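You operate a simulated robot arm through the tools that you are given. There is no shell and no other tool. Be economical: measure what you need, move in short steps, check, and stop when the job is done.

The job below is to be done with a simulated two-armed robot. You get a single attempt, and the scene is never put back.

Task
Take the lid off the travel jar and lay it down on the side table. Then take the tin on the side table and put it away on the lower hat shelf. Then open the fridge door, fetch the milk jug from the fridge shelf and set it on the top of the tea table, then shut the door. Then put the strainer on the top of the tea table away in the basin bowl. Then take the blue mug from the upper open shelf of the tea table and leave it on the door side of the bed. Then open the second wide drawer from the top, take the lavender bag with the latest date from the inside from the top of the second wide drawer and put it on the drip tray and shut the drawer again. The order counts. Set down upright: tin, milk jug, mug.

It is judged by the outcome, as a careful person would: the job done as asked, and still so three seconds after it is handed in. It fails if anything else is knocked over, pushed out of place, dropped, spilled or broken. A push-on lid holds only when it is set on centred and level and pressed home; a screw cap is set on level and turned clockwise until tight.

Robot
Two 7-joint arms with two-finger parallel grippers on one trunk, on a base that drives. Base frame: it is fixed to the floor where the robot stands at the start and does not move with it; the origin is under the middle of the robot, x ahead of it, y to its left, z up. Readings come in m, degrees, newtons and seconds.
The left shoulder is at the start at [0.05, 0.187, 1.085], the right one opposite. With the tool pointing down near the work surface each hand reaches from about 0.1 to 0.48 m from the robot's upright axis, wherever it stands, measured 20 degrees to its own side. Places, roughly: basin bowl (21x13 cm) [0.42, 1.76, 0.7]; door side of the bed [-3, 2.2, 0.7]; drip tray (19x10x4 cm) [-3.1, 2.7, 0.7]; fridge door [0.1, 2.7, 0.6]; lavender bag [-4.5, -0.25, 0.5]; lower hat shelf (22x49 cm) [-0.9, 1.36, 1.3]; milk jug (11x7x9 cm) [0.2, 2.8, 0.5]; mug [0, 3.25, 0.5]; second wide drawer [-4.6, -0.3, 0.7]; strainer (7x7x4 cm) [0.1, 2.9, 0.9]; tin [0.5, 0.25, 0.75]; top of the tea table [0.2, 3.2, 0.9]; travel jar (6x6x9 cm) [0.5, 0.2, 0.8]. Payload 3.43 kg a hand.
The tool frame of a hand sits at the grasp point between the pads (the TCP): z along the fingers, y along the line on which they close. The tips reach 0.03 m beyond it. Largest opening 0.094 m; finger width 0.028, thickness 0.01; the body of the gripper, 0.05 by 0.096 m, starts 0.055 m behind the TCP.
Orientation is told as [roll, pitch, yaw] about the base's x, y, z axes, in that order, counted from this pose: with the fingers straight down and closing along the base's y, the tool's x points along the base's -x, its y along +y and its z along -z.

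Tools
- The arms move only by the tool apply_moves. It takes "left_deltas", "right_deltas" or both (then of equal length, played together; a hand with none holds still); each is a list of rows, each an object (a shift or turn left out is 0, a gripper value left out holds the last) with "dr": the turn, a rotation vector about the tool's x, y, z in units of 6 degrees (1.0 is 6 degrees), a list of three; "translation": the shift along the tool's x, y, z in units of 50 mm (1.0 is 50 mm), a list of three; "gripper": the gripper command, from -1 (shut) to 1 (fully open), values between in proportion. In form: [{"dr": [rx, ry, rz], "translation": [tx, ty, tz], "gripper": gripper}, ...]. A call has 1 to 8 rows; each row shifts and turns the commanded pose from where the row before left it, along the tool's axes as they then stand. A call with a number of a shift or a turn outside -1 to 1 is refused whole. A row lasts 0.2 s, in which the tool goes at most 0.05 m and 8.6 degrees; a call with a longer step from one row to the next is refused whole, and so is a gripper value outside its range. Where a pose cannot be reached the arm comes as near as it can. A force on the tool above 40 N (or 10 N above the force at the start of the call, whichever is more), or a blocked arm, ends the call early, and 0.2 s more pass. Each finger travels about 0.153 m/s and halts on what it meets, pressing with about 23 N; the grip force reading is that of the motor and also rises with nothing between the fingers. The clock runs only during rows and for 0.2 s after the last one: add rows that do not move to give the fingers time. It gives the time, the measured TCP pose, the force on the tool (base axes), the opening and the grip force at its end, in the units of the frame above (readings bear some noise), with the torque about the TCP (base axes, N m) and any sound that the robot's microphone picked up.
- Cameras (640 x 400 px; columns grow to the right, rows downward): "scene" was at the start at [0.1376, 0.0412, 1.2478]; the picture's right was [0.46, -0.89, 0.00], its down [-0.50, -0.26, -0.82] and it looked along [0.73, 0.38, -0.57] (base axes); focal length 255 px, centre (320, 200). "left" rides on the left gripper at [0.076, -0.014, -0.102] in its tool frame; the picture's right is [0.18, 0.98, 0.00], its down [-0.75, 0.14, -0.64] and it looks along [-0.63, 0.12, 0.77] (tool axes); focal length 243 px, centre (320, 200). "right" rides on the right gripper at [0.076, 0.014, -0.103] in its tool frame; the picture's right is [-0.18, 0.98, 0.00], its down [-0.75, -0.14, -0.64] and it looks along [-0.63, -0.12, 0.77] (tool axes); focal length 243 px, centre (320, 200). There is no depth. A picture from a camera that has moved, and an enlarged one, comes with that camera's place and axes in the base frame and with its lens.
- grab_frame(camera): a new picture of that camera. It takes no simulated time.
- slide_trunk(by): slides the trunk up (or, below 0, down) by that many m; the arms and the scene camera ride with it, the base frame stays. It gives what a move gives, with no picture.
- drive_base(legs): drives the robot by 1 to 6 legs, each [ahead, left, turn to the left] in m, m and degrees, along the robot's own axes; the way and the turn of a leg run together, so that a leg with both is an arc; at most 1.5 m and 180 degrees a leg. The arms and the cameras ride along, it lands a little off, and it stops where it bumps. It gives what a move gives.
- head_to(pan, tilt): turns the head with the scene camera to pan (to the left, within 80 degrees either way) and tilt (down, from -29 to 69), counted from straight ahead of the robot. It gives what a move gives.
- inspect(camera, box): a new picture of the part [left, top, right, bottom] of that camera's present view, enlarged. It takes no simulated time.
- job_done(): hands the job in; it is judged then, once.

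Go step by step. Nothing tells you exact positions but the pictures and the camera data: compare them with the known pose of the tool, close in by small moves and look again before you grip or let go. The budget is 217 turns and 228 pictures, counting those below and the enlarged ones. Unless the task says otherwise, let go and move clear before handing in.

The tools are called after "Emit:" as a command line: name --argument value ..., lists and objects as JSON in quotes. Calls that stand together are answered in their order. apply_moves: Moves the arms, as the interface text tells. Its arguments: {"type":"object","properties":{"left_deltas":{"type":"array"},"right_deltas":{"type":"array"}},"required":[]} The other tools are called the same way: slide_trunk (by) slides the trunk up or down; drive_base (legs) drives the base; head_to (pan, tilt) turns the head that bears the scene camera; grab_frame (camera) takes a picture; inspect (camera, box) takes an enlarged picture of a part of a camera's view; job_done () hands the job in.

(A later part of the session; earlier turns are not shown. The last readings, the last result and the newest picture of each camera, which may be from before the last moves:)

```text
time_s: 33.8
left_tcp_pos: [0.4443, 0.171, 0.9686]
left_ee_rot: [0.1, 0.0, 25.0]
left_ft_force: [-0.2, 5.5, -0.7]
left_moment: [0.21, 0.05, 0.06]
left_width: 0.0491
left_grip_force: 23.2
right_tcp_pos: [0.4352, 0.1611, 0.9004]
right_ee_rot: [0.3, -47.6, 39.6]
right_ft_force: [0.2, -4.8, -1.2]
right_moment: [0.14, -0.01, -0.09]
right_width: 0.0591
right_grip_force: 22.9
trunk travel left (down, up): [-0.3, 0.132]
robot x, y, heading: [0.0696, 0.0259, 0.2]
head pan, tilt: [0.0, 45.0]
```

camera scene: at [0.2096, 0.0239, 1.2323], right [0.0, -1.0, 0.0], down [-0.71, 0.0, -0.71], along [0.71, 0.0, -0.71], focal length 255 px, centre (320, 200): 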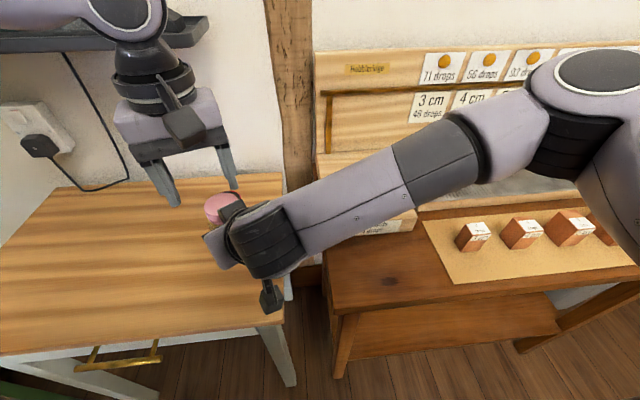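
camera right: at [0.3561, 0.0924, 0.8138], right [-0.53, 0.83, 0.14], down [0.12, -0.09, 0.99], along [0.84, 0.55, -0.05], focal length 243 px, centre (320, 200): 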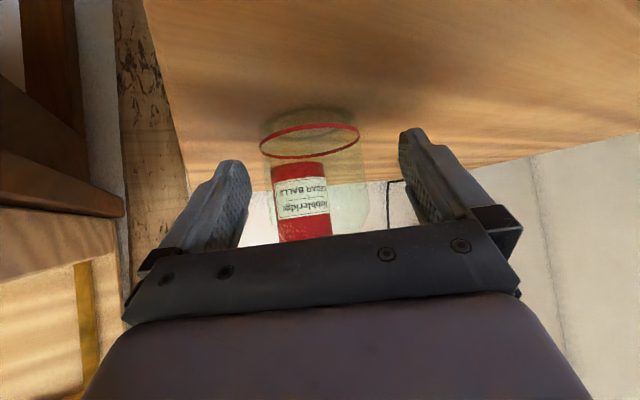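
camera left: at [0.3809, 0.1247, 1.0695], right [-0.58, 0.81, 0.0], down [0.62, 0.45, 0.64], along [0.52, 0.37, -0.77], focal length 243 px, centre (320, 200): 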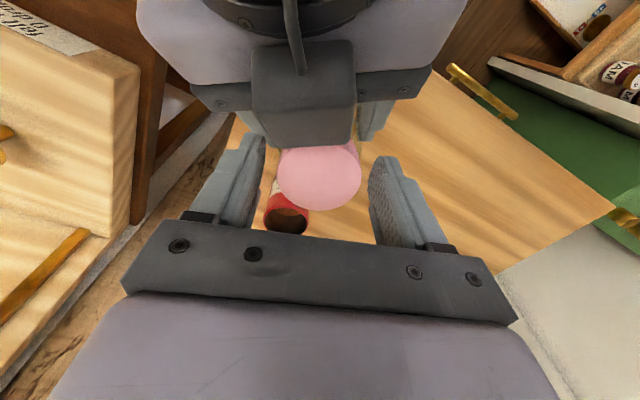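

Emit:
apply_moves --left_deltas '[{"dr": [0, 0, -0.7]}, {"dr": [0, 0, -0.7]}, {"dr": [0, 0, -0.7]}, {"dr": [0, 0, -0.7]}, {"dr": [0, 0, -0.7]}, {"dr": [0, 0, -0.7]}, {"dr": [0, 0, -0.7]}]'

Emit:
grab_frame --camera "left"

```text
time_s: 35.4
left_tcp_pos: [0.446, 0.1702, 0.9674]
left_ee_rot: [-0.1, 0.2, 54.4]
left_ft_force: [1.3, -7.2, 4.8]
left_moment: [-0.08, -0.01, -0.03]
left_width: 0.0489
left_grip_force: 22.6
right_tcp_pos: [0.4334, 0.1624, 0.9008]
right_ee_rot: [0.4, -47.5, 39.7]
right_ft_force: [-1.1, 7.2, -7.0]
right_moment: [-0.43, -0.02, 0.12]
right_width: 0.0589
right_grip_force: 23.0
trunk travel left (down, up): [-0.3, 0.132]
robot x, y, heading: [0.0679, 0.0247, 0.0]
head pan, tilt: [0.0, 45.0]
```

```text
195 pictures are left
camera left: at [0.4119, 0.0987, 1.069], right [-0.91, 0.42, 0.0], down [0.32, 0.7, 0.64], along [0.27, 0.58, -0.77], focal length 243 px, centre (320, 200)
```

left: 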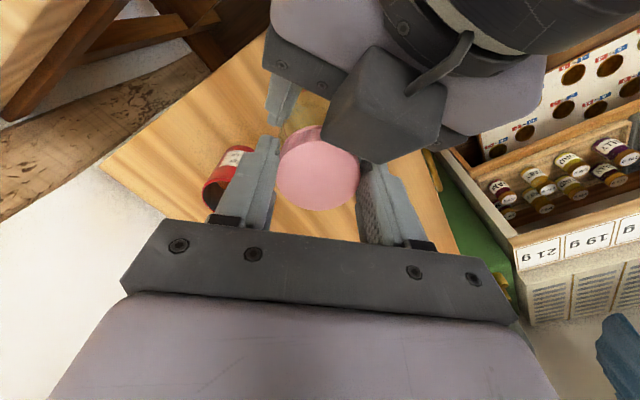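

Torque has dropped and the lid is rising, so it is unscrewing. Regrip and turn again.

Emit:
apply_moves --left_deltas '[{"gripper": 0.4}, {"gripper": 0.4}, {"dr": [0, 0, 1]}, {"dr": [0, 0, 1]}, {"dr": [0, 0, 1]}, {"dr": [0, 0, 1]}, {"dr": [0, 0, 1], "translation": [0, 0, -0.04]}, {"gripper": -1}]'

Emit:
apply_moves --left_deltas '[{"gripper": -1}, {"dr": [0, 0, -0.9]}, {"dr": [0, 0, -0.9]}, {"dr": [0, 0, -0.9]}, {"dr": [0, 0, -0.9]}, {"dr": [0, 0, -0.9]}, {"dr": [0, 0, -0.5]}, {}]'

```text
time_s: 37.1
left_tcp_pos: [0.4449, 0.1721, 0.9695]
left_ee_rot: [0.2, 0.0, 24.5]
left_ft_force: [-0.8, 4.6, -0.6]
left_moment: [0.13, -0.02, 0.04]
left_width: 0.0488
left_grip_force: 22.8
right_tcp_pos: [0.4348, 0.1604, 0.9016]
right_ee_rot: [0.3, -47.4, 39.7]
right_ft_force: [0.1, -4.3, -1.7]
right_moment: [0.16, 0.02, -0.09]
right_width: 0.0591
right_grip_force: 23.2
trunk travel left (down, up): [-0.3, 0.132]
robot x, y, heading: [0.067, 0.0285, -0.2]
head pan, tilt: [0.0, 45.0]
```

```text
time_s: 39.0
left_tcp_pos: [0.4448, 0.1698, 0.969]
left_ee_rot: [-0.3, 0.0, 54.5]
left_ft_force: [8.0, -4.7, -0.9]
left_moment: [0.04, -0.09, 0.0]
left_width: 0.0491
left_grip_force: 23.2
right_tcp_pos: [0.4333, 0.1627, 0.9015]
right_ee_rot: [0.3, -47.6, 39.7]
right_ft_force: [-8.0, 3.6, -1.2]
right_moment: [-0.27, -0.43, 0.14]
right_width: 0.0591
right_grip_force: 23.0
trunk travel left (down, up): [-0.3, 0.132]
robot x, y, heading: [0.0709, 0.0203, 0.1]
head pan, tilt: [0.0, 45.0]
```

Hardly any torque now. I'll try a gentle 4 mm pull to see whether the lid is free.

Emit:
apply_moves --left_deltas '[{"translation": [0, 0, -0.04]}, {"translation": [0, 0, -0.04]}, {}]'

```text
time_s: 39.8
left_tcp_pos: [0.4456, 0.1703, 0.9718]
left_ee_rot: [0.0, 0.1, 54.5]
left_ft_force: [15.4, -4.1, -15.5]
left_moment: [0.05, -0.6, -0.04]
left_width: 0.0489
left_grip_force: 22.5
right_tcp_pos: [0.4333, 0.1633, 0.9029]
right_ee_rot: [0.4, -47.7, 39.8]
right_ft_force: [-14.3, 3.7, 13.7]
right_moment: [-0.22, -0.56, 0.26]
right_width: 0.0595
right_grip_force: 23.8
trunk travel left (down, up): [-0.3, 0.132]
robot x, y, heading: [0.0655, 0.0244, -0.1]
head pan, tilt: [0.0, 45.0]
```

Still threaded. I'll go back down and keep turning.

Emit:
apply_moves --left_deltas '[{"translation": [0, 0, 0.04]}, {"gripper": 0.4}, {"gripper": 0.4, "dr": [0, 0, 1]}, {"dr": [0, 0, 1]}, {"dr": [0, 0, 1]}, {"dr": [0, 0, 1]}, {"dr": [0, 0, 1]}, {"gripper": -1}]'

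Emit:
apply_moves --left_deltas '[{"gripper": -1}, {"dr": [0, 0, -0.9]}, {"dr": [0, 0, -0.9]}, {"dr": [0, 0, -0.9]}, {"dr": [0, 0, -0.9]}, {"dr": [0, 0, -0.9]}, {"dr": [0, 0, -0.5]}, {}]'

Emit:
apply_moves --left_deltas '[{"gripper": 0.4}, {"gripper": 0.4}, {"dr": [0, 0, 1]}, {"dr": [0, 0, 1]}, {"dr": [0, 0, 1]}, {"dr": [0, 0, 1]}, {"dr": [0, 0, 1], "translation": [0, 0, -0.02]}, {"gripper": -1}]'

Emit:
apply_moves --left_deltas '[{"gripper": -1}, {"dr": [0, 0, -0.9]}, {"dr": [0, 0, -0.9]}, {"dr": [0, 0, -0.9]}, {"dr": [0, 0, -0.9]}, {"dr": [0, 0, -0.9]}, {"dr": [0, 0, -0.5]}, {}]'

Emit:
inspect --camera "scene" --box '[130, 130, 290, 290]'

Emit:
grab_frame --camera "right"

```text
time_s: 41.5
left_tcp_pos: [0.4449, 0.1708, 0.9711]
left_ee_rot: [0.2, 0.0, 24.4]
left_ft_force: [0.5, 5.6, 0.6]
left_moment: [0.16, 0.04, 0.03]
left_width: 0.0487
left_grip_force: 23.0
right_tcp_pos: [0.4345, 0.1627, 0.901]
right_ee_rot: [0.2, -47.5, 39.7]
right_ft_force: [0.6, -4.5, -0.5]
right_moment: [0.2, 0.03, -0.09]
right_width: 0.0586
right_grip_force: 22.8
trunk travel left (down, up): [-0.3, 0.132]
robot x, y, heading: [0.0693, 0.0259, 0.0]
head pan, tilt: [0.0, 45.0]
```

```text
time_s: 43.4
left_tcp_pos: [0.4458, 0.1703, 0.9712]
left_ee_rot: [-0.1, 0.0, 54.4]
left_ft_force: [5.4, 0.8, 0.3]
left_moment: [0.09, -0.17, -0.02]
left_width: 0.0487
left_grip_force: 23.1
right_tcp_pos: [0.4337, 0.1631, 0.9021]
right_ee_rot: [0.4, -47.6, 39.7]
right_ft_force: [-5.3, -0.5, -1.3]
right_moment: [0.0, -0.24, 0.03]
right_width: 0.0588
right_grip_force: 23.4
trunk travel left (down, up): [-0.3, 0.132]
robot x, y, heading: [0.0694, 0.0252, -0.1]
head pan, tilt: [0.0, 45.0]
```

```text
time_s: 45.1
left_tcp_pos: [0.4447, 0.1703, 0.9726]
left_ee_rot: [0.1, 0.0, 24.4]
left_ft_force: [-0.7, 3.9, -0.8]
left_moment: [0.15, 0.05, 0.02]
left_width: 0.0488
left_grip_force: 22.9
right_tcp_pos: [0.4351, 0.1616, 0.9015]
right_ee_rot: [0.2, -47.5, 39.5]
right_ft_force: [0.5, -4.3, -1.6]
right_moment: [0.16, 0.02, -0.04]
right_width: 0.0591
right_grip_force: 23.0
trunk travel left (down, up): [-0.3, 0.132]
robot x, y, heading: [0.0672, 0.0226, 0.0]
head pan, tilt: [0.0, 45.0]
```

```text
time_s: 47.0
left_tcp_pos: [0.445, 0.17, 0.9727]
left_ee_rot: [-0.2, 0.1, 54.5]
left_ft_force: [5.2, -5.1, 0.2]
left_moment: [-0.14, -0.17, -0.05]
left_width: 0.0489
left_grip_force: 23.0
right_tcp_pos: [0.4355, 0.164, 0.9014]
right_ee_rot: [0.4, -47.7, 39.7]
right_ft_force: [-3.9, 4.6, -1.5]
right_moment: [-0.26, -0.17, 0.12]
right_width: 0.0588
right_grip_force: 23.1
trunk travel left (down, up): [-0.3, 0.132]
robot x, y, heading: [0.0668, 0.0218, 0.1]
head pan, tilt: [0.0, 45.0]
```

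```text
2.50 times, centred on (210, 210) of scene
camera zoom: at [0.2096, 0.0239, 1.2323], right [0.0, -1.0, 0.0], down [-0.71, 0.0, -0.71], along [0.71, 0.0, -0.71], focal length 637 px, centre (595, 175)
```

zoom: 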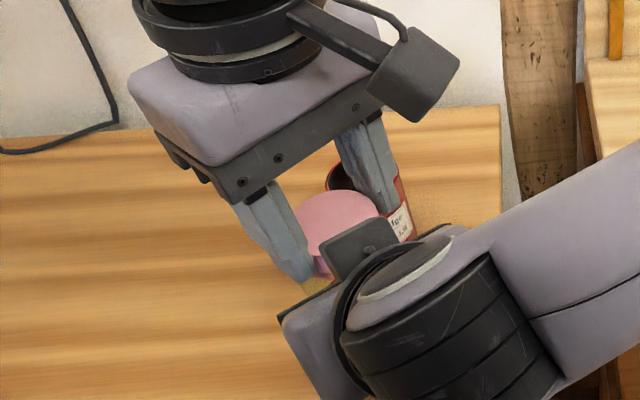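

```text
193 pictures are left
camera right: at [0.3269, 0.0915, 0.9142], right [-0.54, 0.83, 0.14], down [0.12, -0.09, 0.99], along [0.84, 0.55, -0.05], focal length 243 px, centre (320, 200)
```

right: 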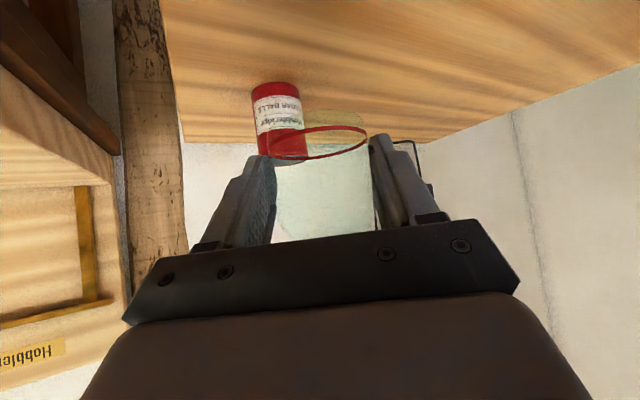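

Emit:
apply_moves --left_deltas '[{"translation": [0, 0, -0.04]}, {"translation": [0, 0, -0.04]}, {}]'

```text
time_s: 47.8
left_tcp_pos: [0.4465, 0.1713, 0.9748]
left_ee_rot: [-0.1, -0.1, 54.5]
left_ft_force: [12.1, -5.5, -15.7]
left_moment: [-0.12, -0.35, -0.06]
left_width: 0.049
left_grip_force: 22.7
right_tcp_pos: [0.4349, 0.1637, 0.9033]
right_ee_rot: [0.4, -47.8, 39.7]
right_ft_force: [-12.3, 5.3, 13.9]
right_moment: [-0.14, -0.68, 0.2]
right_width: 0.0591
right_grip_force: 22.9
trunk travel left (down, up): [-0.3, 0.132]
robot x, y, heading: [0.0707, 0.0231, 0.1]
head pan, tilt: [0.0, 45.0]
```

Still on the thread. I'll continue with longer strokes.

Emit:
apply_moves --left_deltas '[{"translation": [0, 0, 0.05], "gripper": 0.4}, {"gripper": 0.4, "dr": [0, 0, 0.5]}, {"dr": [0, 0, 1]}, {"dr": [0, 0, 1]}, {"dr": [0, 0, 1]}, {"dr": [0, 0, 1]}, {"dr": [0, 0, 1]}, {"gripper": -1}]'

Emit:
apply_moves --left_deltas '[{"gripper": -1}, {"dr": [0, 0, -1]}, {"dr": [0, 0, -1]}, {"dr": [0, 0, -1]}, {"dr": [0, 0, -1]}, {"dr": [0, 0, -1]}, {"dr": [0, 0, -1]}, {}]'

Emit:
apply_moves --left_deltas '[{"gripper": 0.4}, {"gripper": 0.4, "dr": [0, 0, 1]}, {"dr": [0, 0, 1]}, {"dr": [0, 0, 1]}, {"dr": [0, 0, 1]}, {"dr": [0, 0, 1]}, {"dr": [0, 0, 1], "translation": [0, 0, -0.02]}, {"gripper": -1}]'

Emit:
apply_moves --left_deltas '[{"gripper": -1}, {"dr": [0, 0, -1]}, {"dr": [0, 0, -1]}, {"dr": [0, 0, -1]}, {"dr": [0, 0, -1]}, {"dr": [0, 0, -1]}, {"dr": [0, 0, -1]}, {}]'

Emit:
apply_moves --left_deltas '[{"translation": [0, 0, -0.04]}, {"translation": [0, 0, -0.04]}, {}]'

```text
time_s: 49.5
left_tcp_pos: [0.4441, 0.172, 0.973]
left_ee_rot: [0.1, 0.1, 21.4]
left_ft_force: [-0.3, 8.0, -1.3]
left_moment: [0.26, 0.02, 0.04]
left_width: 0.0491
left_grip_force: 23.2
right_tcp_pos: [0.4351, 0.1611, 0.9014]
right_ee_rot: [0.2, -47.5, 39.5]
right_ft_force: [0.5, -8.1, -1.6]
right_moment: [0.34, 0.02, -0.13]
right_width: 0.059
right_grip_force: 22.3
trunk travel left (down, up): [-0.3, 0.132]
robot x, y, heading: [0.0705, 0.018, -0.1]
head pan, tilt: [0.0, 45.0]
```

```text
time_s: 51.4
left_tcp_pos: [0.4455, 0.1709, 0.9744]
left_ee_rot: [-0.2, 0.1, 57.6]
left_ft_force: [6.5, -1.3, -0.5]
left_moment: [0.04, -0.15, 0.0]
left_width: 0.0492
left_grip_force: 22.8
right_tcp_pos: [0.4339, 0.1612, 0.9022]
right_ee_rot: [0.3, -47.6, 39.7]
right_ft_force: [-6.3, 0.8, -1.5]
right_moment: [-0.19, -0.29, 0.07]
right_width: 0.0589
right_grip_force: 23.3
trunk travel left (down, up): [-0.3, 0.132]
robot x, y, heading: [0.0703, 0.0243, -0.1]
head pan, tilt: [0.0, 45.0]
```

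```text
time_s: 53.1
left_tcp_pos: [0.4456, 0.1709, 0.9742]
left_ee_rot: [0.2, 0.0, 21.3]
left_ft_force: [-0.9, 7.9, -0.2]
left_moment: [0.28, 0.02, 0.03]
left_width: 0.0489
left_grip_force: 23.1
right_tcp_pos: [0.4353, 0.1613, 0.9004]
right_ee_rot: [0.3, -47.4, 39.5]
right_ft_force: [1.3, -7.8, -2.5]
right_moment: [0.35, 0.03, -0.09]
right_width: 0.059
right_grip_force: 23.4
trunk travel left (down, up): [-0.3, 0.132]
robot x, y, heading: [0.0673, 0.0283, -0.1]
head pan, tilt: [0.0, 45.0]
```

```text
time_s: 55.0
left_tcp_pos: [0.4461, 0.1694, 0.9741]
left_ee_rot: [-0.3, 0.0, 57.5]
left_ft_force: [6.3, 2.8, -0.2]
left_moment: [0.2, -0.16, -0.04]
left_width: 0.0491
left_grip_force: 22.3
right_tcp_pos: [0.4326, 0.162, 0.9024]
right_ee_rot: [0.4, -47.6, 39.7]
right_ft_force: [-6.7, -2.7, -0.6]
right_moment: [0.01, -0.33, 0.05]
right_width: 0.0591
right_grip_force: 23.0
trunk travel left (down, up): [-0.3, 0.132]
robot x, y, heading: [0.0698, 0.0223, -0.0]
head pan, tilt: [0.0, 45.0]
```

```text
time_s: 55.8
left_tcp_pos: [0.4453, 0.17, 0.9782]
left_ee_rot: [0.1, 0.1, 57.3]
left_ft_force: [11.7, -2.7, -15.9]
left_moment: [0.0, -0.51, -0.02]
left_width: 0.0489
left_grip_force: 23.2
right_tcp_pos: [0.4342, 0.1633, 0.9041]
right_ee_rot: [0.4, -47.7, 39.8]
right_ft_force: [-12.6, 3.2, 15.7]
right_moment: [-0.14, -0.58, 0.22]
right_width: 0.0594
right_grip_force: 22.7
trunk travel left (down, up): [-0.3, 0.132]
robot x, y, heading: [0.0684, 0.0269, -0.4]
head pan, tilt: [0.0, 45.0]
```

Emit:
inspect --camera "left" --box '[230, 80, 410, 220]'

Emit:
inspect --camera "scene" --box '[180, 170, 260, 230]'

```text
2.86 times, centred on (320, 150) of left
camera zoom: at [0.4156, 0.0976, 1.0791], right [-0.93, 0.37, 0.0], down [0.29, 0.71, 0.64], along [0.24, 0.59, -0.77], focal length 693 px, centre (320, 343)
```

zoom: 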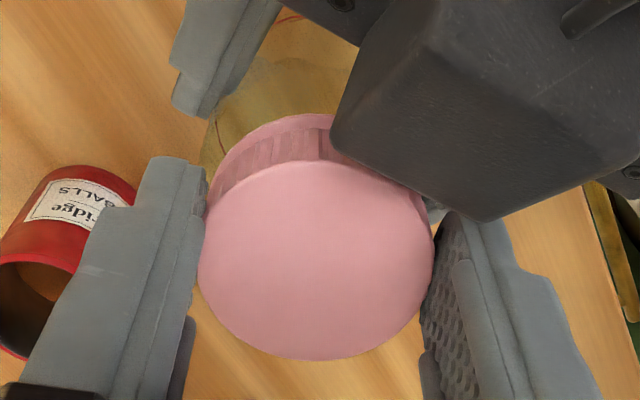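

```text
6.67 times, centred on (220, 200) of scene
camera zoom: at [0.2096, 0.0239, 1.2323], right [0.0, -1.0, 0.0], down [-0.71, 0.0, -0.71], along [0.71, 0.0, -0.71], focal length 1698 px, centre (987, 200)
```

zoom: 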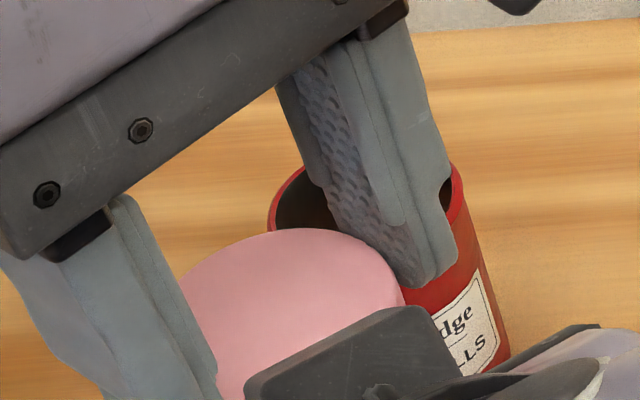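

Emit:
apply_moves --left_deltas '[{"translation": [0, 0, 0.05], "gripper": 0.4}, {"gripper": 0.4, "dr": [0, 0, 1]}, {"dr": [0, 0, 1]}, {"dr": [0, 0, 1]}, {"dr": [0, 0, 1]}, {"dr": [0, 0, 1]}, {"dr": [0, 0, 1]}, {"gripper": -1}]'

Emit:
apply_moves --left_deltas '[{"gripper": -1}, {"dr": [0, 0, -1]}, {"dr": [0, 0, -1]}, {"dr": [0, 0, -1]}, {"dr": [0, 0, -1]}, {"dr": [0, 0, -1]}, {"dr": [0, 0, -1]}, {}]'

Emit:
apply_moves --left_deltas '[{"gripper": 0.4}, {"gripper": 0.4, "dr": [0, 0, 1]}, {"dr": [0, 0, 1]}, {"dr": [0, 0, 1]}, {"dr": [0, 0, 1]}, {"dr": [0, 0, 1]}, {"dr": [0, 0, 1]}, {"gripper": -1}]'

Emit:
apply_moves --left_deltas '[{"gripper": -1}, {"dr": [0, 0, -1]}, {"dr": [0, 0, -1]}, {"dr": [0, 0, -1]}, {"dr": [0, 0, -1]}, {"dr": [0, 0, -1]}, {"dr": [0, 0, -1]}, {}]'

Emit:
apply_moves --left_deltas '[{"gripper": 0.4}, {"gripper": 0.4, "dr": [0, 0, 1]}, {"dr": [0, 0, 1]}, {"dr": [0, 0, 1]}, {"dr": [0, 0, 1]}, {"dr": [0, 0, 1]}, {"dr": [0, 0, 1]}, {"gripper": -1}]'

Emit:
apply_moves --left_deltas '[{"gripper": -1}, {"dr": [0, 0, -1]}, {"dr": [0, 0, -1]}, {"dr": [0, 0, -1]}, {"dr": [0, 0, -1]}, {"dr": [0, 0, -1]}, {"dr": [0, 0, -1]}, {}]'

Emit:
apply_moves --left_deltas '[{"translation": [0, 0, -0.04]}, {"translation": [0, 0, -0.04]}, {}]'

```text
time_s: 57.5
left_tcp_pos: [0.4446, 0.1705, 0.9753]
left_ee_rot: [0.1, 0.0, 21.4]
left_ft_force: [0.3, 6.1, -0.7]
left_moment: [0.21, 0.02, 0.04]
left_width: 0.0492
left_grip_force: 23.3
right_tcp_pos: [0.4344, 0.162, 0.9021]
right_ee_rot: [0.2, -47.5, 39.6]
right_ft_force: [0.1, -5.6, -1.5]
right_moment: [0.24, 0.0, -0.07]
right_width: 0.0589
right_grip_force: 22.6
trunk travel left (down, up): [-0.3, 0.132]
robot x, y, heading: [0.0694, 0.0234, -0.0]
head pan, tilt: [0.0, 45.0]
```

```text
time_s: 59.4
left_tcp_pos: [0.4452, 0.1689, 0.9768]
left_ee_rot: [-0.2, 0.2, 57.6]
left_ft_force: [5.3, -0.7, 1.5]
left_moment: [0.05, -0.18, -0.01]
left_width: 0.0487
left_grip_force: 22.5
right_tcp_pos: [0.4342, 0.1622, 0.9023]
right_ee_rot: [0.4, -47.6, 39.7]
right_ft_force: [-5.1, 0.9, -3.1]
right_moment: [-0.21, -0.18, 0.08]
right_width: 0.0588
right_grip_force: 23.5
trunk travel left (down, up): [-0.3, 0.132]
robot x, y, heading: [0.072, 0.0214, 0.2]
head pan, tilt: [0.0, 45.0]
```

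```text
time_s: 61.1
left_tcp_pos: [0.4449, 0.1714, 0.9768]
left_ee_rot: [0.1, 0.1, 21.4]
left_ft_force: [-0.3, 6.5, -0.3]
left_moment: [0.21, 0.04, -0.01]
left_width: 0.0491
left_grip_force: 23.4
right_tcp_pos: [0.4348, 0.1602, 0.9014]
right_ee_rot: [0.3, -47.4, 39.6]
right_ft_force: [0.4, -5.7, -1.4]
right_moment: [0.21, 0.0, -0.11]
right_width: 0.0587
right_grip_force: 23.6
trunk travel left (down, up): [-0.3, 0.132]
robot x, y, heading: [0.0727, 0.0237, -0.2]
head pan, tilt: [0.0, 45.0]
```

```text
time_s: 63.0
left_tcp_pos: [0.4456, 0.1704, 0.9761]
left_ee_rot: [-0.3, 0.0, 57.5]
left_ft_force: [6.1, -1.3, 2.1]
left_moment: [-0.01, -0.13, -0.02]
left_width: 0.0491
left_grip_force: 23.0
right_tcp_pos: [0.4332, 0.162, 0.9016]
right_ee_rot: [0.4, -47.6, 39.6]
right_ft_force: [-6.1, 1.7, -3.7]
right_moment: [-0.16, -0.2, 0.09]
right_width: 0.0591
right_grip_force: 22.9
trunk travel left (down, up): [-0.3, 0.132]
robot x, y, heading: [0.0689, 0.021, 0.1]
head pan, tilt: [0.0, 45.0]
```

```text
time_s: 64.8
left_tcp_pos: [0.4461, 0.1717, 0.9766]
left_ee_rot: [0.1, 0.0, 21.4]
left_ft_force: [-0.8, 5.3, 0.5]
left_moment: [0.17, 0.02, 0.02]
left_width: 0.049
left_grip_force: 22.7
right_tcp_pos: [0.4348, 0.1604, 0.9019]
right_ee_rot: [0.3, -47.5, 39.5]
right_ft_force: [0.6, -5.6, -1.4]
right_moment: [0.21, 0.06, -0.05]
right_width: 0.0588
right_grip_force: 23.1
trunk travel left (down, up): [-0.3, 0.132]
robot x, y, heading: [0.068, 0.0228, 0.1]
head pan, tilt: [0.0, 45.0]
```

```text
time_s: 66.5
left_tcp_pos: [0.4448, 0.1706, 0.9767]
left_ee_rot: [-0.1, 0.2, 57.5]
left_ft_force: [1.4, -4.5, -0.1]
left_moment: [-0.14, -0.04, -0.09]
left_width: 0.0486
left_grip_force: 22.7
right_tcp_pos: [0.435, 0.1614, 0.9017]
right_ee_rot: [0.3, -47.6, 39.7]
right_ft_force: [-1.9, 3.4, -1.6]
right_moment: [-0.19, -0.03, 0.14]
right_width: 0.059
right_grip_force: 23.6
trunk travel left (down, up): [-0.3, 0.132]
robot x, y, heading: [0.0709, 0.0243, -0.1]
head pan, tilt: [0.0, 45.0]
```

```text
time_s: 67.3
left_tcp_pos: [0.4453, 0.1706, 0.9791]
left_ee_rot: [-0.1, 0.0, 57.4]
left_ft_force: [4.3, -5.6, -4.4]
left_moment: [-0.13, -0.06, -0.06]
left_width: 0.0487
left_grip_force: 23.2
right_tcp_pos: [0.4355, 0.1624, 0.9012]
right_ee_rot: [0.3, -47.6, 39.7]
right_ft_force: [-3.4, 5.3, 3.5]
right_moment: [-0.28, -0.29, 0.15]
right_width: 0.0589
right_grip_force: 23.3
trunk travel left (down, up): [-0.3, 0.132]
robot x, y, heading: [0.0693, 0.0248, 0.1]
head pan, tilt: [0.0, 45.0]
```

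The pull force fell to about 4 N, so the lid may be coming free. Lift more.

Emit:
apply_moves --left_deltas '[{"translation": [0, 0, -0.1]}, {"translation": [0, 0, -0.1]}, {}]'

```text
time_s: 68.2
left_tcp_pos: [0.4462, 0.1715, 0.9916]
left_ee_rot: [0.0, -0.1, 57.3]
left_ft_force: [-1.0, 0.6, 0.2]
left_moment: [0.02, -0.01, 0.01]
left_width: 0.0486
left_grip_force: 22.5
right_tcp_pos: [0.4364, 0.1607, 0.9013]
right_ee_rot: [0.3, -47.5, 39.5]
right_ft_force: [0.4, 0.5, -1.0]
right_moment: [-0.04, 0.02, -0.02]
right_width: 0.0591
right_grip_force: 23.3
trunk travel left (down, up): [-0.3, 0.132]
robot x, y, heading: [0.0704, 0.0234, -0.0]
head pan, tilt: [0.0, 45.0]
```

The lid is off. I'll set the jar back in its place with the right hand while the left hand carries the lid up and to the left.

Emit:
apply_moves --left_deltas '[{"translation": [0, 0, -0.5]}, {"translation": [0, 0, -0.5], "dr": [0, 0, 1]}, {"dr": [0, 0, 1]}, {"dr": [0, 0, 1]}, {"dr": [0, 0, 1]}, {"dr": [0, 0, 1]}, {"dr": [0, 0, 1]}, {}]' --right_deltas '[{}, {}, {"translation": [0.28, -0.08, 0.4]}, {"translation": [0.28, -0.08, 0.4]}, {"translation": [0.28, -0.08, 0.4]}, {"translation": [0.22, -0.06, 0.32]}, {}, {}]'

Emit:
grab_frame --camera "scene"

Emit:
grab_frame --camera "left"

```text
time_s: 70.0
left_tcp_pos: [0.4452, 0.1704, 1.0398]
left_ee_rot: [0.0, 0.0, 21.3]
left_ft_force: [0.3, -0.7, -0.3]
left_moment: [-0.01, -0.02, -0.01]
left_width: 0.0486
left_grip_force: 22.9
right_tcp_pos: [0.4603, 0.1665, 0.8118]
right_ee_rot: [0.3, -47.6, 39.7]
right_ft_force: [-0.6, -0.1, -0.9]
right_moment: [-0.04, 0.01, 0.02]
right_width: 0.059
right_grip_force: 23.1
trunk travel left (down, up): [-0.3, 0.132]
robot x, y, heading: [0.0725, 0.0227, 0.1]
head pan, tilt: [0.0, 45.0]
```

```text
190 pictures are left
camera scene: at [0.2096, 0.0239, 1.2323], right [0.0, -1.0, 0.0], down [-0.71, 0.0, -0.71], along [0.71, 0.0, -0.71], focal length 255 px, centre (320, 200)
```

scene: 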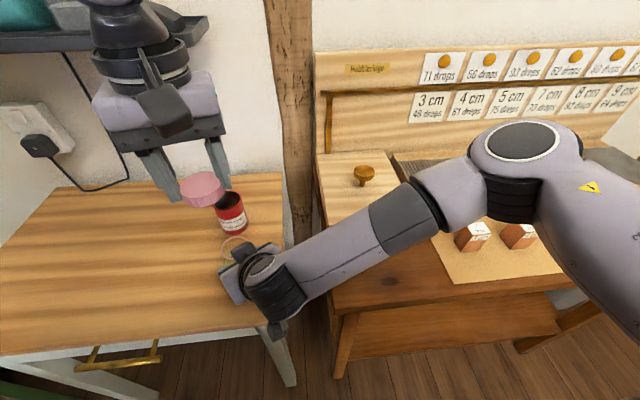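

```text
189 pictures are left
camera left: at [0.3779, 0.1286, 1.1409], right [-0.53, 0.85, 0.0], down [0.65, 0.41, 0.64], along [0.55, 0.34, -0.77], focal length 243 px, centre (320, 200)
```

left: 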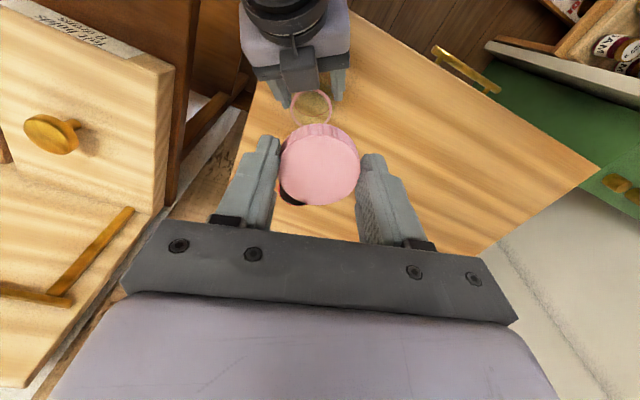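

Emit:
apply_moves --right_deltas '[{"translation": [0.06, -0.09, 0.055]}, {"translation": [0.06, 0, 0.055]}, {"translation": [0.03, 0, 0.03]}, {}]'

```text
time_s: 71.0
left_tcp_pos: [0.4439, 0.1708, 1.0411]
left_ee_rot: [0.0, 0.0, 21.4]
left_ft_force: [0.2, -0.6, 0.6]
left_moment: [0.02, 0.0, -0.02]
left_width: 0.0484
left_grip_force: 23.5
right_tcp_pos: [0.4632, 0.1609, 0.8026]
right_ee_rot: [0.4, -47.6, 39.6]
right_ft_force: [0.0, 0.3, -1.6]
right_moment: [-0.01, 0.05, 0.01]
right_width: 0.0588
right_grip_force: 22.8
trunk travel left (down, up): [-0.3, 0.132]
robot x, y, heading: [0.0673, 0.026, 0.3]
head pan, tilt: [0.0, 45.0]
```

Emit:
apply_moves --right_deltas '[{"translation": [0.015, 0, 0.014]}, {"translation": [0.015, 0, 0.014]}, {}]'

```text
time_s: 71.8
left_tcp_pos: [0.4441, 0.171, 1.0395]
left_ee_rot: [0.1, 0.1, 21.5]
left_ft_force: [0.4, 0.3, 0.5]
left_moment: [-0.01, 0.0, -0.01]
left_width: 0.0488
left_grip_force: 23.0
right_tcp_pos: [0.4617, 0.1607, 0.801]
right_ee_rot: [0.2, -47.6, 39.5]
right_ft_force: [0.3, 0.3, -1.7]
right_moment: [-0.04, 0.02, -0.02]
right_width: 0.059
right_grip_force: 23.6
trunk travel left (down, up): [-0.3, 0.132]
robot x, y, heading: [0.0722, 0.0248, 0.1]
head pan, tilt: [0.0, 45.0]
```

Emit:
apply_moves --right_deltas '[{"translation": [0.015, 0, 0.014]}, {"translation": [0.015, 0, 0.014]}, {}]'

Emit:
inspect --camera "right" --box '[220, 80, 420, 240]'

```text
time_s: 72.5
left_tcp_pos: [0.4435, 0.1697, 1.0413]
left_ee_rot: [0.0, -0.2, 21.3]
left_ft_force: [-0.6, 0.5, -0.5]
left_moment: [-0.03, 0.0, 0.03]
left_width: 0.0485
left_grip_force: 23.7
right_tcp_pos: [0.4618, 0.16, 0.7988]
right_ee_rot: [0.3, -47.8, 39.6]
right_ft_force: [-0.8, -4.0, 11.7]
right_moment: [-0.19, 0.04, -0.02]
right_width: 0.0589
right_grip_force: 23.3
trunk travel left (down, up): [-0.3, 0.132]
robot x, y, heading: [0.0659, 0.0235, -0.0]
head pan, tilt: [0.0, 45.0]
```

```text
2.50 times, centred on (320, 160) of right
camera zoom: at [0.3549, 0.0907, 0.8114], right [-0.53, 0.83, 0.14], down [0.12, -0.09, 0.99], along [0.84, 0.54, -0.05], focal length 606 px, centre (320, 300)
```

zoom: 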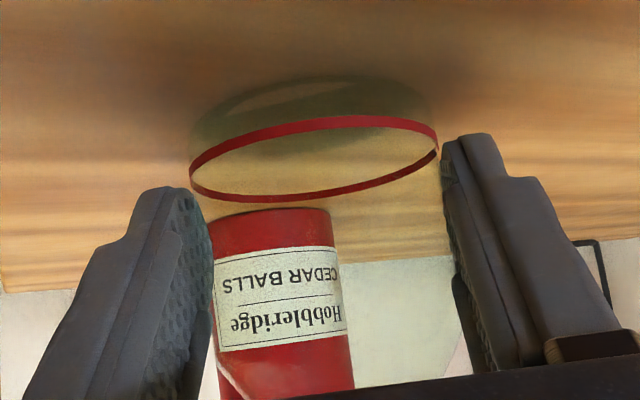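

The jar is touching the table again. I'll release it and back the right hand out along its approach.

Emit:
apply_moves --right_deltas '[{"translation": [-0.02, 0, -0.02]}, {"gripper": 0.2}, {"gripper": 1}, {"gripper": 1}, {"translation": [0, 0, -0.5]}, {"translation": [0, 0, -0.6]}, {"translation": [0, 0, -0.8]}, {}]'

Emit:
grab_frame --camera "scene"

```text
time_s: 74.3
left_tcp_pos: [0.4451, 0.1711, 1.0399]
left_ee_rot: [0.0, -0.1, 21.4]
left_ft_force: [0.0, 0.6, 0.0]
left_moment: [-0.01, -0.01, 0.0]
left_width: 0.0486
left_grip_force: 23.4
right_tcp_pos: [0.4077, 0.1167, 0.8639]
right_ee_rot: [0.3, -47.6, 39.6]
right_ft_force: [-0.4, 0.0, -0.5]
right_moment: [0.01, 0.01, -0.01]
right_width: 0.0939
right_grip_force: 0.0
trunk travel left (down, up): [-0.3, 0.132]
robot x, y, heading: [0.0706, 0.0232, 0.1]
head pan, tilt: [0.0, 45.0]
```

```text
187 pictures are left
camera scene: at [0.2095, 0.0239, 1.2323], right [0.0, -1.0, 0.0], down [-0.71, 0.0, -0.71], along [0.71, 0.0, -0.71], focal length 255 px, centre (320, 200)
```

scene: 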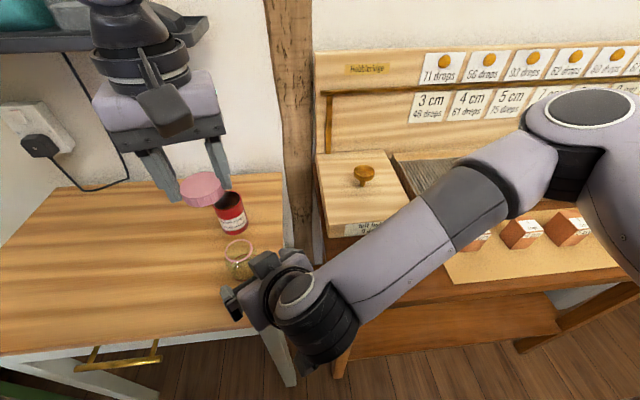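

Jar stands. I'll raise the right hand out of the way and bring the lid over a clear spot at (0.42, 0.30), then down.

Emit:
apply_moves --right_deltas '[{"translation": [-0.74, 0, -0.67]}, {"translation": [-0.74, 0, -0.67]}, {"translation": [-0.74, 0, -0.67]}, {"translation": [-0.74, 0, -0.67]}, {}, {}, {}]' --left_deltas '[{"translation": [-0.16, 0.87, 0]}, {"translation": [-0.16, 0.87, 0]}, {"translation": [-0.16, 0.87, 0]}, {"translation": [0, 0, 0.9]}, {"translation": [0, 0, 0.9]}, {"translation": [0, 0, 0.9]}, {}]'

Emit:
grab_frame --camera "left"

Emit:
grab_frame --camera "scene"

```text
time_s: 76.0
left_tcp_pos: [0.4196, 0.3029, 0.907]
left_ee_rot: [0.1, 0.1, 21.4]
left_ft_force: [0.8, -0.4, -0.1]
left_moment: [-0.03, 0.01, -0.02]
left_width: 0.0488
left_grip_force: 23.4
right_tcp_pos: [0.4091, 0.1167, 1.062]
right_ee_rot: [0.4, -47.6, 39.6]
right_ft_force: [0.8, 0.4, -0.2]
right_moment: [0.03, 0.02, 0.01]
right_width: 0.0938
right_grip_force: 0.0
trunk travel left (down, up): [-0.3, 0.132]
robot x, y, heading: [0.0706, 0.0212, -0.1]
head pan, tilt: [0.0, 45.0]
```

```text
186 pictures are left
camera left: at [0.3534, 0.2599, 1.0073], right [-0.53, 0.85, 0.0], down [0.65, 0.41, 0.64], along [0.54, 0.34, -0.77], focal length 243 px, centre (320, 200)
```

left: 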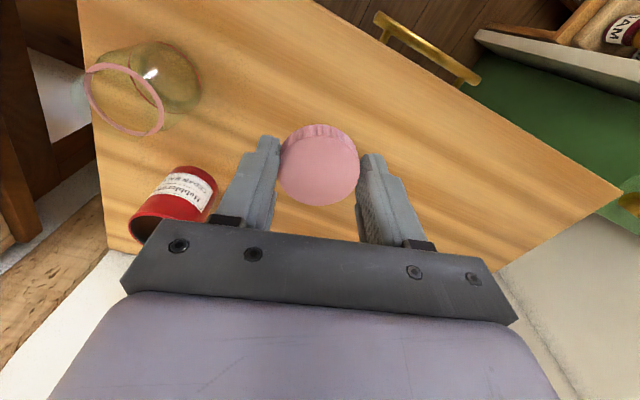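

```text
185 pictures are left
camera scene: at [0.2094, 0.0239, 1.2323], right [0.0, -1.0, 0.0], down [-0.71, 0.0, -0.71], along [0.71, 0.0, -0.71], focal length 255 px, centre (320, 200)
```

scene: 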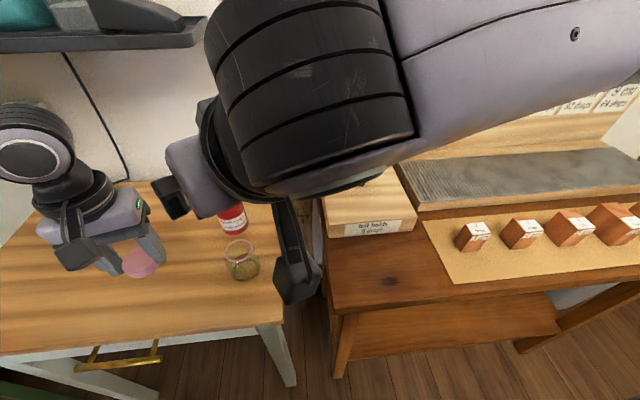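

Emit:
apply_moves --left_deltas '[{"translation": [0, 0, 0.6]}, {"translation": [0, 0, 0.6]}, {"translation": [0, 0, 0.6]}, {}]'

Emit:
apply_moves --left_deltas '[{"translation": [0, 0, 0.1]}, {"translation": [0, 0, 0.1]}, {"translation": [0, 0, 0.06]}, {}]'

Emit:
grab_frame --camera "left"

```text
time_s: 77.0
left_tcp_pos: [0.4195, 0.3016, 0.8162]
left_ee_rot: [0.0, 0.0, 21.4]
left_ft_force: [-0.8, -0.2, 0.0]
left_moment: [0.03, 0.03, -0.03]
left_width: 0.0487
left_grip_force: 23.3
right_tcp_pos: [0.4105, 0.1165, 1.0628]
right_ee_rot: [0.3, -47.6, 39.7]
right_ft_force: [0.5, 0.6, 0.0]
right_moment: [-0.02, 0.0, -0.02]
right_width: 0.0939
right_grip_force: 0.1
trunk travel left (down, up): [-0.3, 0.132]
robot x, y, heading: [0.0675, 0.0183, -0.2]
head pan, tilt: [0.0, 45.0]
```

```text
time_s: 78.0
left_tcp_pos: [0.4207, 0.3006, 0.8022]
left_ee_rot: [-0.1, 0.0, 21.4]
left_ft_force: [-0.1, 0.0, 0.1]
left_moment: [0.01, 0.02, -0.04]
left_width: 0.0488
left_grip_force: 22.8
right_tcp_pos: [0.41, 0.1162, 1.0617]
right_ee_rot: [0.3, -47.7, 39.6]
right_ft_force: [-0.3, -0.3, 0.1]
right_moment: [0.03, 0.03, 0.02]
right_width: 0.0941
right_grip_force: 0.0
trunk travel left (down, up): [-0.3, 0.132]
robot x, y, heading: [0.0709, 0.0228, 0.0]
head pan, tilt: [0.0, 45.0]
```

```text
184 pictures are left
camera left: at [0.3536, 0.2582, 0.9033], right [-0.53, 0.85, 0.0], down [0.65, 0.41, 0.64], along [0.54, 0.34, -0.77], focal length 243 px, centre (320, 200)
```

left: 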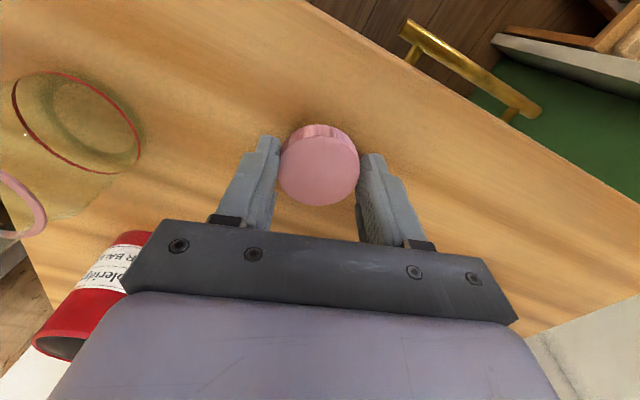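

Close to the table now. I'll continue in 2 mm steps until contact.

Emit:
apply_moves --left_deltas '[{"translation": [0, 0, 0.05]}, {"translation": [0, 0, 0.05]}, {"translation": [0, 0, 0.04]}, {}]'

```text
time_s: 79.0
left_tcp_pos: [0.4197, 0.301, 0.7962]
left_ee_rot: [0.1, -0.1, 21.4]
left_ft_force: [-1.2, 1.6, 10.8]
left_moment: [-0.03, 0.15, -0.01]
left_width: 0.049
left_grip_force: 23.3
right_tcp_pos: [0.4092, 0.1156, 1.0621]
right_ee_rot: [0.3, -47.7, 39.5]
right_ft_force: [-0.5, -0.1, 0.2]
right_moment: [-0.01, -0.02, 0.02]
right_width: 0.0941
right_grip_force: 0.0
trunk travel left (down, up): [-0.3, 0.132]
robot x, y, heading: [0.0724, 0.0218, 0.0]
head pan, tilt: [0.0, 45.0]
```

Contact. I'll release the lid, rise, and look down to see how much room the base has in front of the table.

Emit:
apply_moves --left_deltas '[{"translation": [0, 0, -0.03]}, {"gripper": 0.2}, {"gripper": 0.4}, {"translation": [0, 0, -0.8]}, {"translation": [0, 0, -0.9], "gripper": 1}, {"translation": [0, 0, -0.9]}, {"translation": [0, 0, -0.9]}, {}]'

Emit:
head_to --pan 15 --tilt 66

Emit:
grab_frame --camera "scene"

Emit:
grab_frame --camera "left"

```text
time_s: 80.8
left_tcp_pos: [0.4197, 0.3029, 0.9741]
left_ee_rot: [0.0, 0.0, 21.4]
left_ft_force: [-0.1, 0.0, -0.5]
left_moment: [-0.02, 0.01, 0.0]
left_width: 0.094
left_grip_force: 0.0
right_tcp_pos: [0.4105, 0.1161, 1.0619]
right_ee_rot: [0.3, -47.6, 39.5]
right_ft_force: [1.1, -0.3, 0.0]
right_moment: [-0.02, -0.01, -0.01]
right_width: 0.0942
right_grip_force: 0.2
trunk travel left (down, up): [-0.3, 0.132]
robot x, y, heading: [0.0682, 0.0208, 0.1]
head pan, tilt: [0.0, 45.0]
```

```text
time_s: 81.6
left_tcp_pos: [0.4206, 0.3026, 0.974]
left_ee_rot: [0.0, 0.1, 21.3]
left_ft_force: [0.0, -1.4, -0.4]
left_moment: [0.0, -0.02, 0.02]
left_width: 0.0939
left_grip_force: 0.1
right_tcp_pos: [0.4107, 0.1171, 1.0633]
right_ee_rot: [0.3, -47.6, 39.6]
right_ft_force: [0.2, 0.0, 1.0]
right_moment: [-0.05, -0.04, 0.01]
right_width: 0.0938
right_grip_force: 0.1
trunk travel left (down, up): [-0.3, 0.132]
robot x, y, heading: [0.0693, 0.0228, -0.1]
head pan, tilt: [15.0, 66.0]
```

```text
183 pictures are left
camera scene: at [0.1856, 0.0392, 1.2063], right [0.26, -0.97, 0.0], down [-0.88, -0.24, -0.41], along [0.39, 0.11, -0.91], focal length 255 px, centre (320, 200)
```

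scene: 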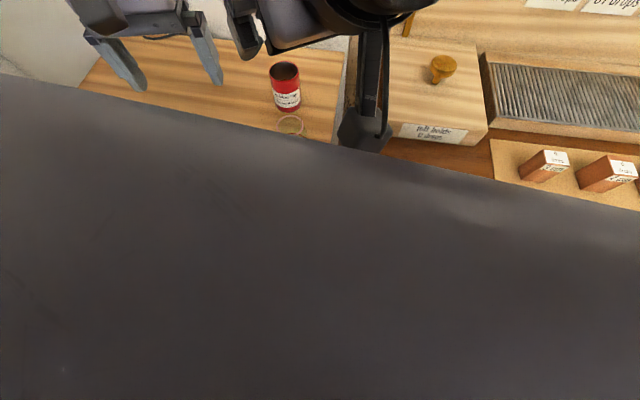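

```text
182 pictures are left
camera left: at [0.3528, 0.2602, 1.0742], right [-0.53, 0.85, 0.0], down [0.65, 0.41, 0.64], along [0.54, 0.34, -0.77], focal length 243 px, centre (320, 200)
```

left: 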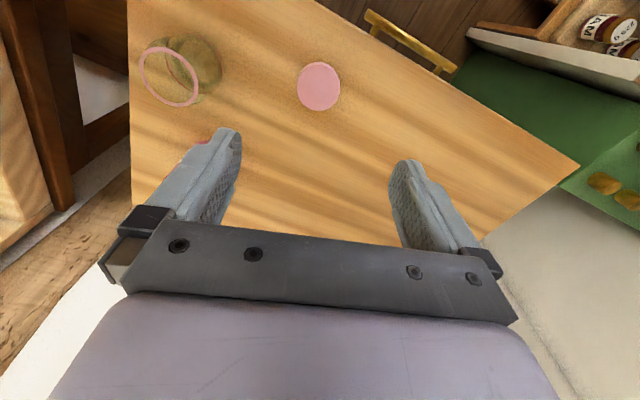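

The lid lies flat on the table. Next the tin: I'll move the right hand aside and turn the left hand toward a tilted approach from the front-left. The base goes forward slightly.

Emit:
apply_moves --right_deltas '[{"translation": [0.35, -0.61, -0.38]}, {"translation": [0.35, -0.61, -0.38]}, {"translation": [0.35, -0.61, -0.38]}, {}, {}, {}, {}, {}]' --left_deltas '[{"dr": [0, 0, 1]}, {"dr": [0, 0, 1]}, {"dr": [0, 0, 1]}, {"dr": [0, 0, 1]}, {"dr": [0, 0, 1]}, {"dr": [0, 0, 1]}, {"dr": [0, 0, 1]}, {"dr": [0, 0, 1]}]'

Emit:
drive_base --legs '[[0.04, 0, 0]]'

Emit:
apply_moves --left_deltas '[{"dr": [0, -1, 0]}, {"dr": [0, -1, 0]}, {"dr": [0, -1, 0]}, {"dr": [0, -1, 0]}, {"dr": [0, -1, 0]}, {"dr": [0, -1, 0]}, {"dr": [0, -1, 0]}, {}]'

Emit:
grab_frame --camera "left"

```text
time_s: 83.4
left_tcp_pos: [0.4191, 0.3021, 0.9723]
left_ee_rot: [0.1, 0.0, -26.8]
left_ft_force: [-0.8, 0.2, 0.6]
left_moment: [0.01, -0.02, 0.01]
left_width: 0.0941
left_grip_force: 0.0
right_tcp_pos: [0.4095, -0.0054, 1.0635]
right_ee_rot: [0.3, -47.6, 39.5]
right_ft_force: [-0.6, 0.5, 0.4]
right_moment: [0.04, -0.03, -0.05]
right_width: 0.0942
right_grip_force: 0.0
trunk travel left (down, up): [-0.3, 0.132]
robot x, y, heading: [0.0691, 0.0218, -0.1]
head pan, tilt: [15.0, 66.0]
```

```text
time_s: 84.3
left_tcp_pos: [0.4445, 0.2935, 0.9724]
left_ee_rot: [0.0, -0.1, -27.0]
left_ft_force: [-0.9, -0.2, 0.5]
left_moment: [-0.01, -0.04, 0.0]
left_width: 0.0939
left_grip_force: 0.0
right_tcp_pos: [0.4326, -0.0133, 1.0616]
right_ee_rot: [0.2, -47.6, 39.2]
right_ft_force: [0.1, -0.2, 0.5]
right_moment: [0.02, -0.03, 0.0]
right_width: 0.0938
right_grip_force: 0.0
trunk travel left (down, up): [-0.3, 0.132]
robot x, y, heading: [0.0907, 0.0163, -0.4]
head pan, tilt: [15.0, 66.0]
```

```text
time_s: 86.1
left_tcp_pos: [0.4567, 0.2976, 0.9726]
left_ee_rot: [0.0, -41.9, -27.1]
left_ft_force: [-0.4, 0.0, -0.5]
left_moment: [-0.01, 0.02, -0.03]
left_width: 0.094
left_grip_force: 0.2
left hand out of reach, approached as far as the arm can: row 7
right_tcp_pos: [0.4322, -0.0139, 1.0621]
right_ee_rot: [0.2, -47.6, 39.2]
right_ft_force: [0.0, -0.2, 0.2]
right_moment: [0.0, 0.0, 0.02]
right_width: 0.094
right_grip_force: 0.0
trunk travel left (down, up): [-0.3, 0.132]
robot x, y, heading: [0.0919, 0.0155, -0.4]
head pan, tilt: [15.0, 66.0]
```

```text
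181 pictures are left
camera left: at [0.3376, 0.3412, 0.997], right [0.33, 0.94, -0.12], down [0.18, 0.07, 0.98], along [0.93, -0.34, -0.15], focal length 243 px, centre (320, 200)
```

left: 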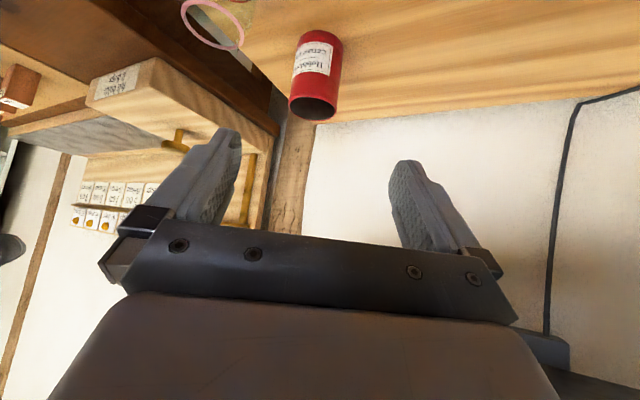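

The base likely touched the table front, so I won't push further. The tin is near (0.587, 0.227). I'll advance the left hand along its pointing direction.

Emit:
apply_moves --left_deltas '[{"translation": [0.02, -0.02, 0.77]}, {"translation": [0.02, -0.02, 0.77]}, {"translation": [0.02, 0, 0.6]}, {}]'

Emit:
grab_frame --camera "left"

Emit:
head_to --pan 15 --tilt 42

Emit:
grab_frame --camera "scene"

```text
time_s: 87.1
left_tcp_pos: [0.5188, 0.2635, 0.8927]
left_ee_rot: [0.0, -42.0, -27.1]
left_ft_force: [0.0, -0.3, -0.7]
left_moment: [-0.02, 0.0, -0.01]
left_width: 0.0943
left_grip_force: 0.1
right_tcp_pos: [0.4317, -0.0134, 1.0614]
right_ee_rot: [0.3, -47.6, 39.2]
right_ft_force: [0.2, 0.3, -0.2]
right_moment: [-0.02, 0.01, 0.01]
right_width: 0.0939
right_grip_force: 0.0
trunk travel left (down, up): [-0.3, 0.132]
robot x, y, heading: [0.0912, 0.0168, -0.6]
head pan, tilt: [15.0, 66.0]
```

```text
180 pictures are left
camera left: at [0.3988, 0.3062, 0.9158], right [0.33, 0.94, -0.12], down [0.18, 0.07, 0.98], along [0.93, -0.34, -0.15], focal length 243 px, centre (320, 200)
```

left: 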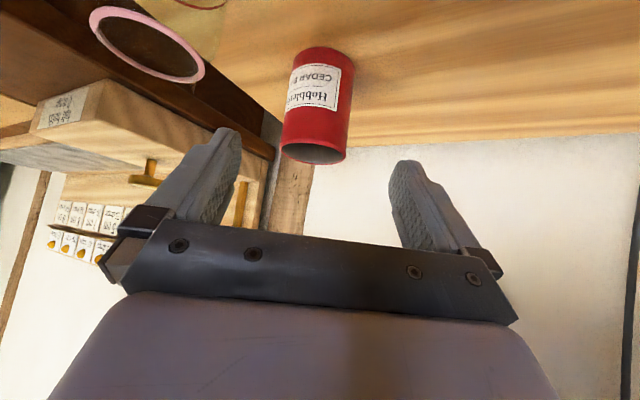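

```text
time_s: 88.0
left_tcp_pos: [0.5166, 0.2624, 0.8927]
left_ee_rot: [0.0, -42.0, -27.0]
left_ft_force: [0.1, 0.7, -0.6]
left_moment: [0.0, -0.04, -0.02]
left_width: 0.0938
left_grip_force: 0.2
right_tcp_pos: [0.4304, -0.0136, 1.0623]
right_ee_rot: [0.3, -47.6, 39.2]
right_ft_force: [-0.1, -0.3, 0.3]
right_moment: [0.0, -0.04, 0.02]
right_width: 0.0938
right_grip_force: 0.0
trunk travel left (down, up): [-0.3, 0.132]
robot x, y, heading: [0.0942, 0.0176, -0.2]
head pan, tilt: [15.0, 42.0]
```

```text
179 pictures are left
camera scene: at [0.2319, 0.0383, 1.2365], right [0.25, -0.97, 0.0], down [-0.65, -0.17, -0.74], along [0.72, 0.19, -0.67], focal length 255 px, centre (320, 200)
```

scene: 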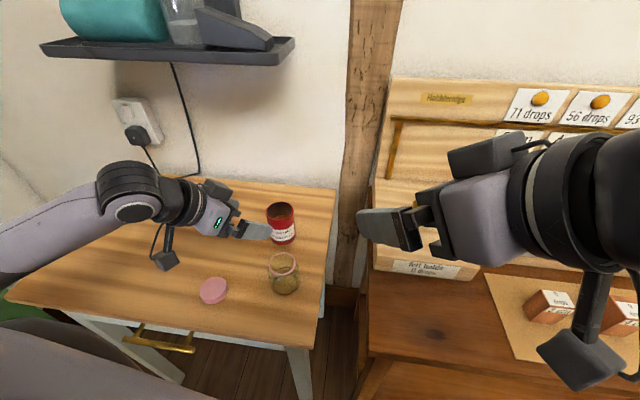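

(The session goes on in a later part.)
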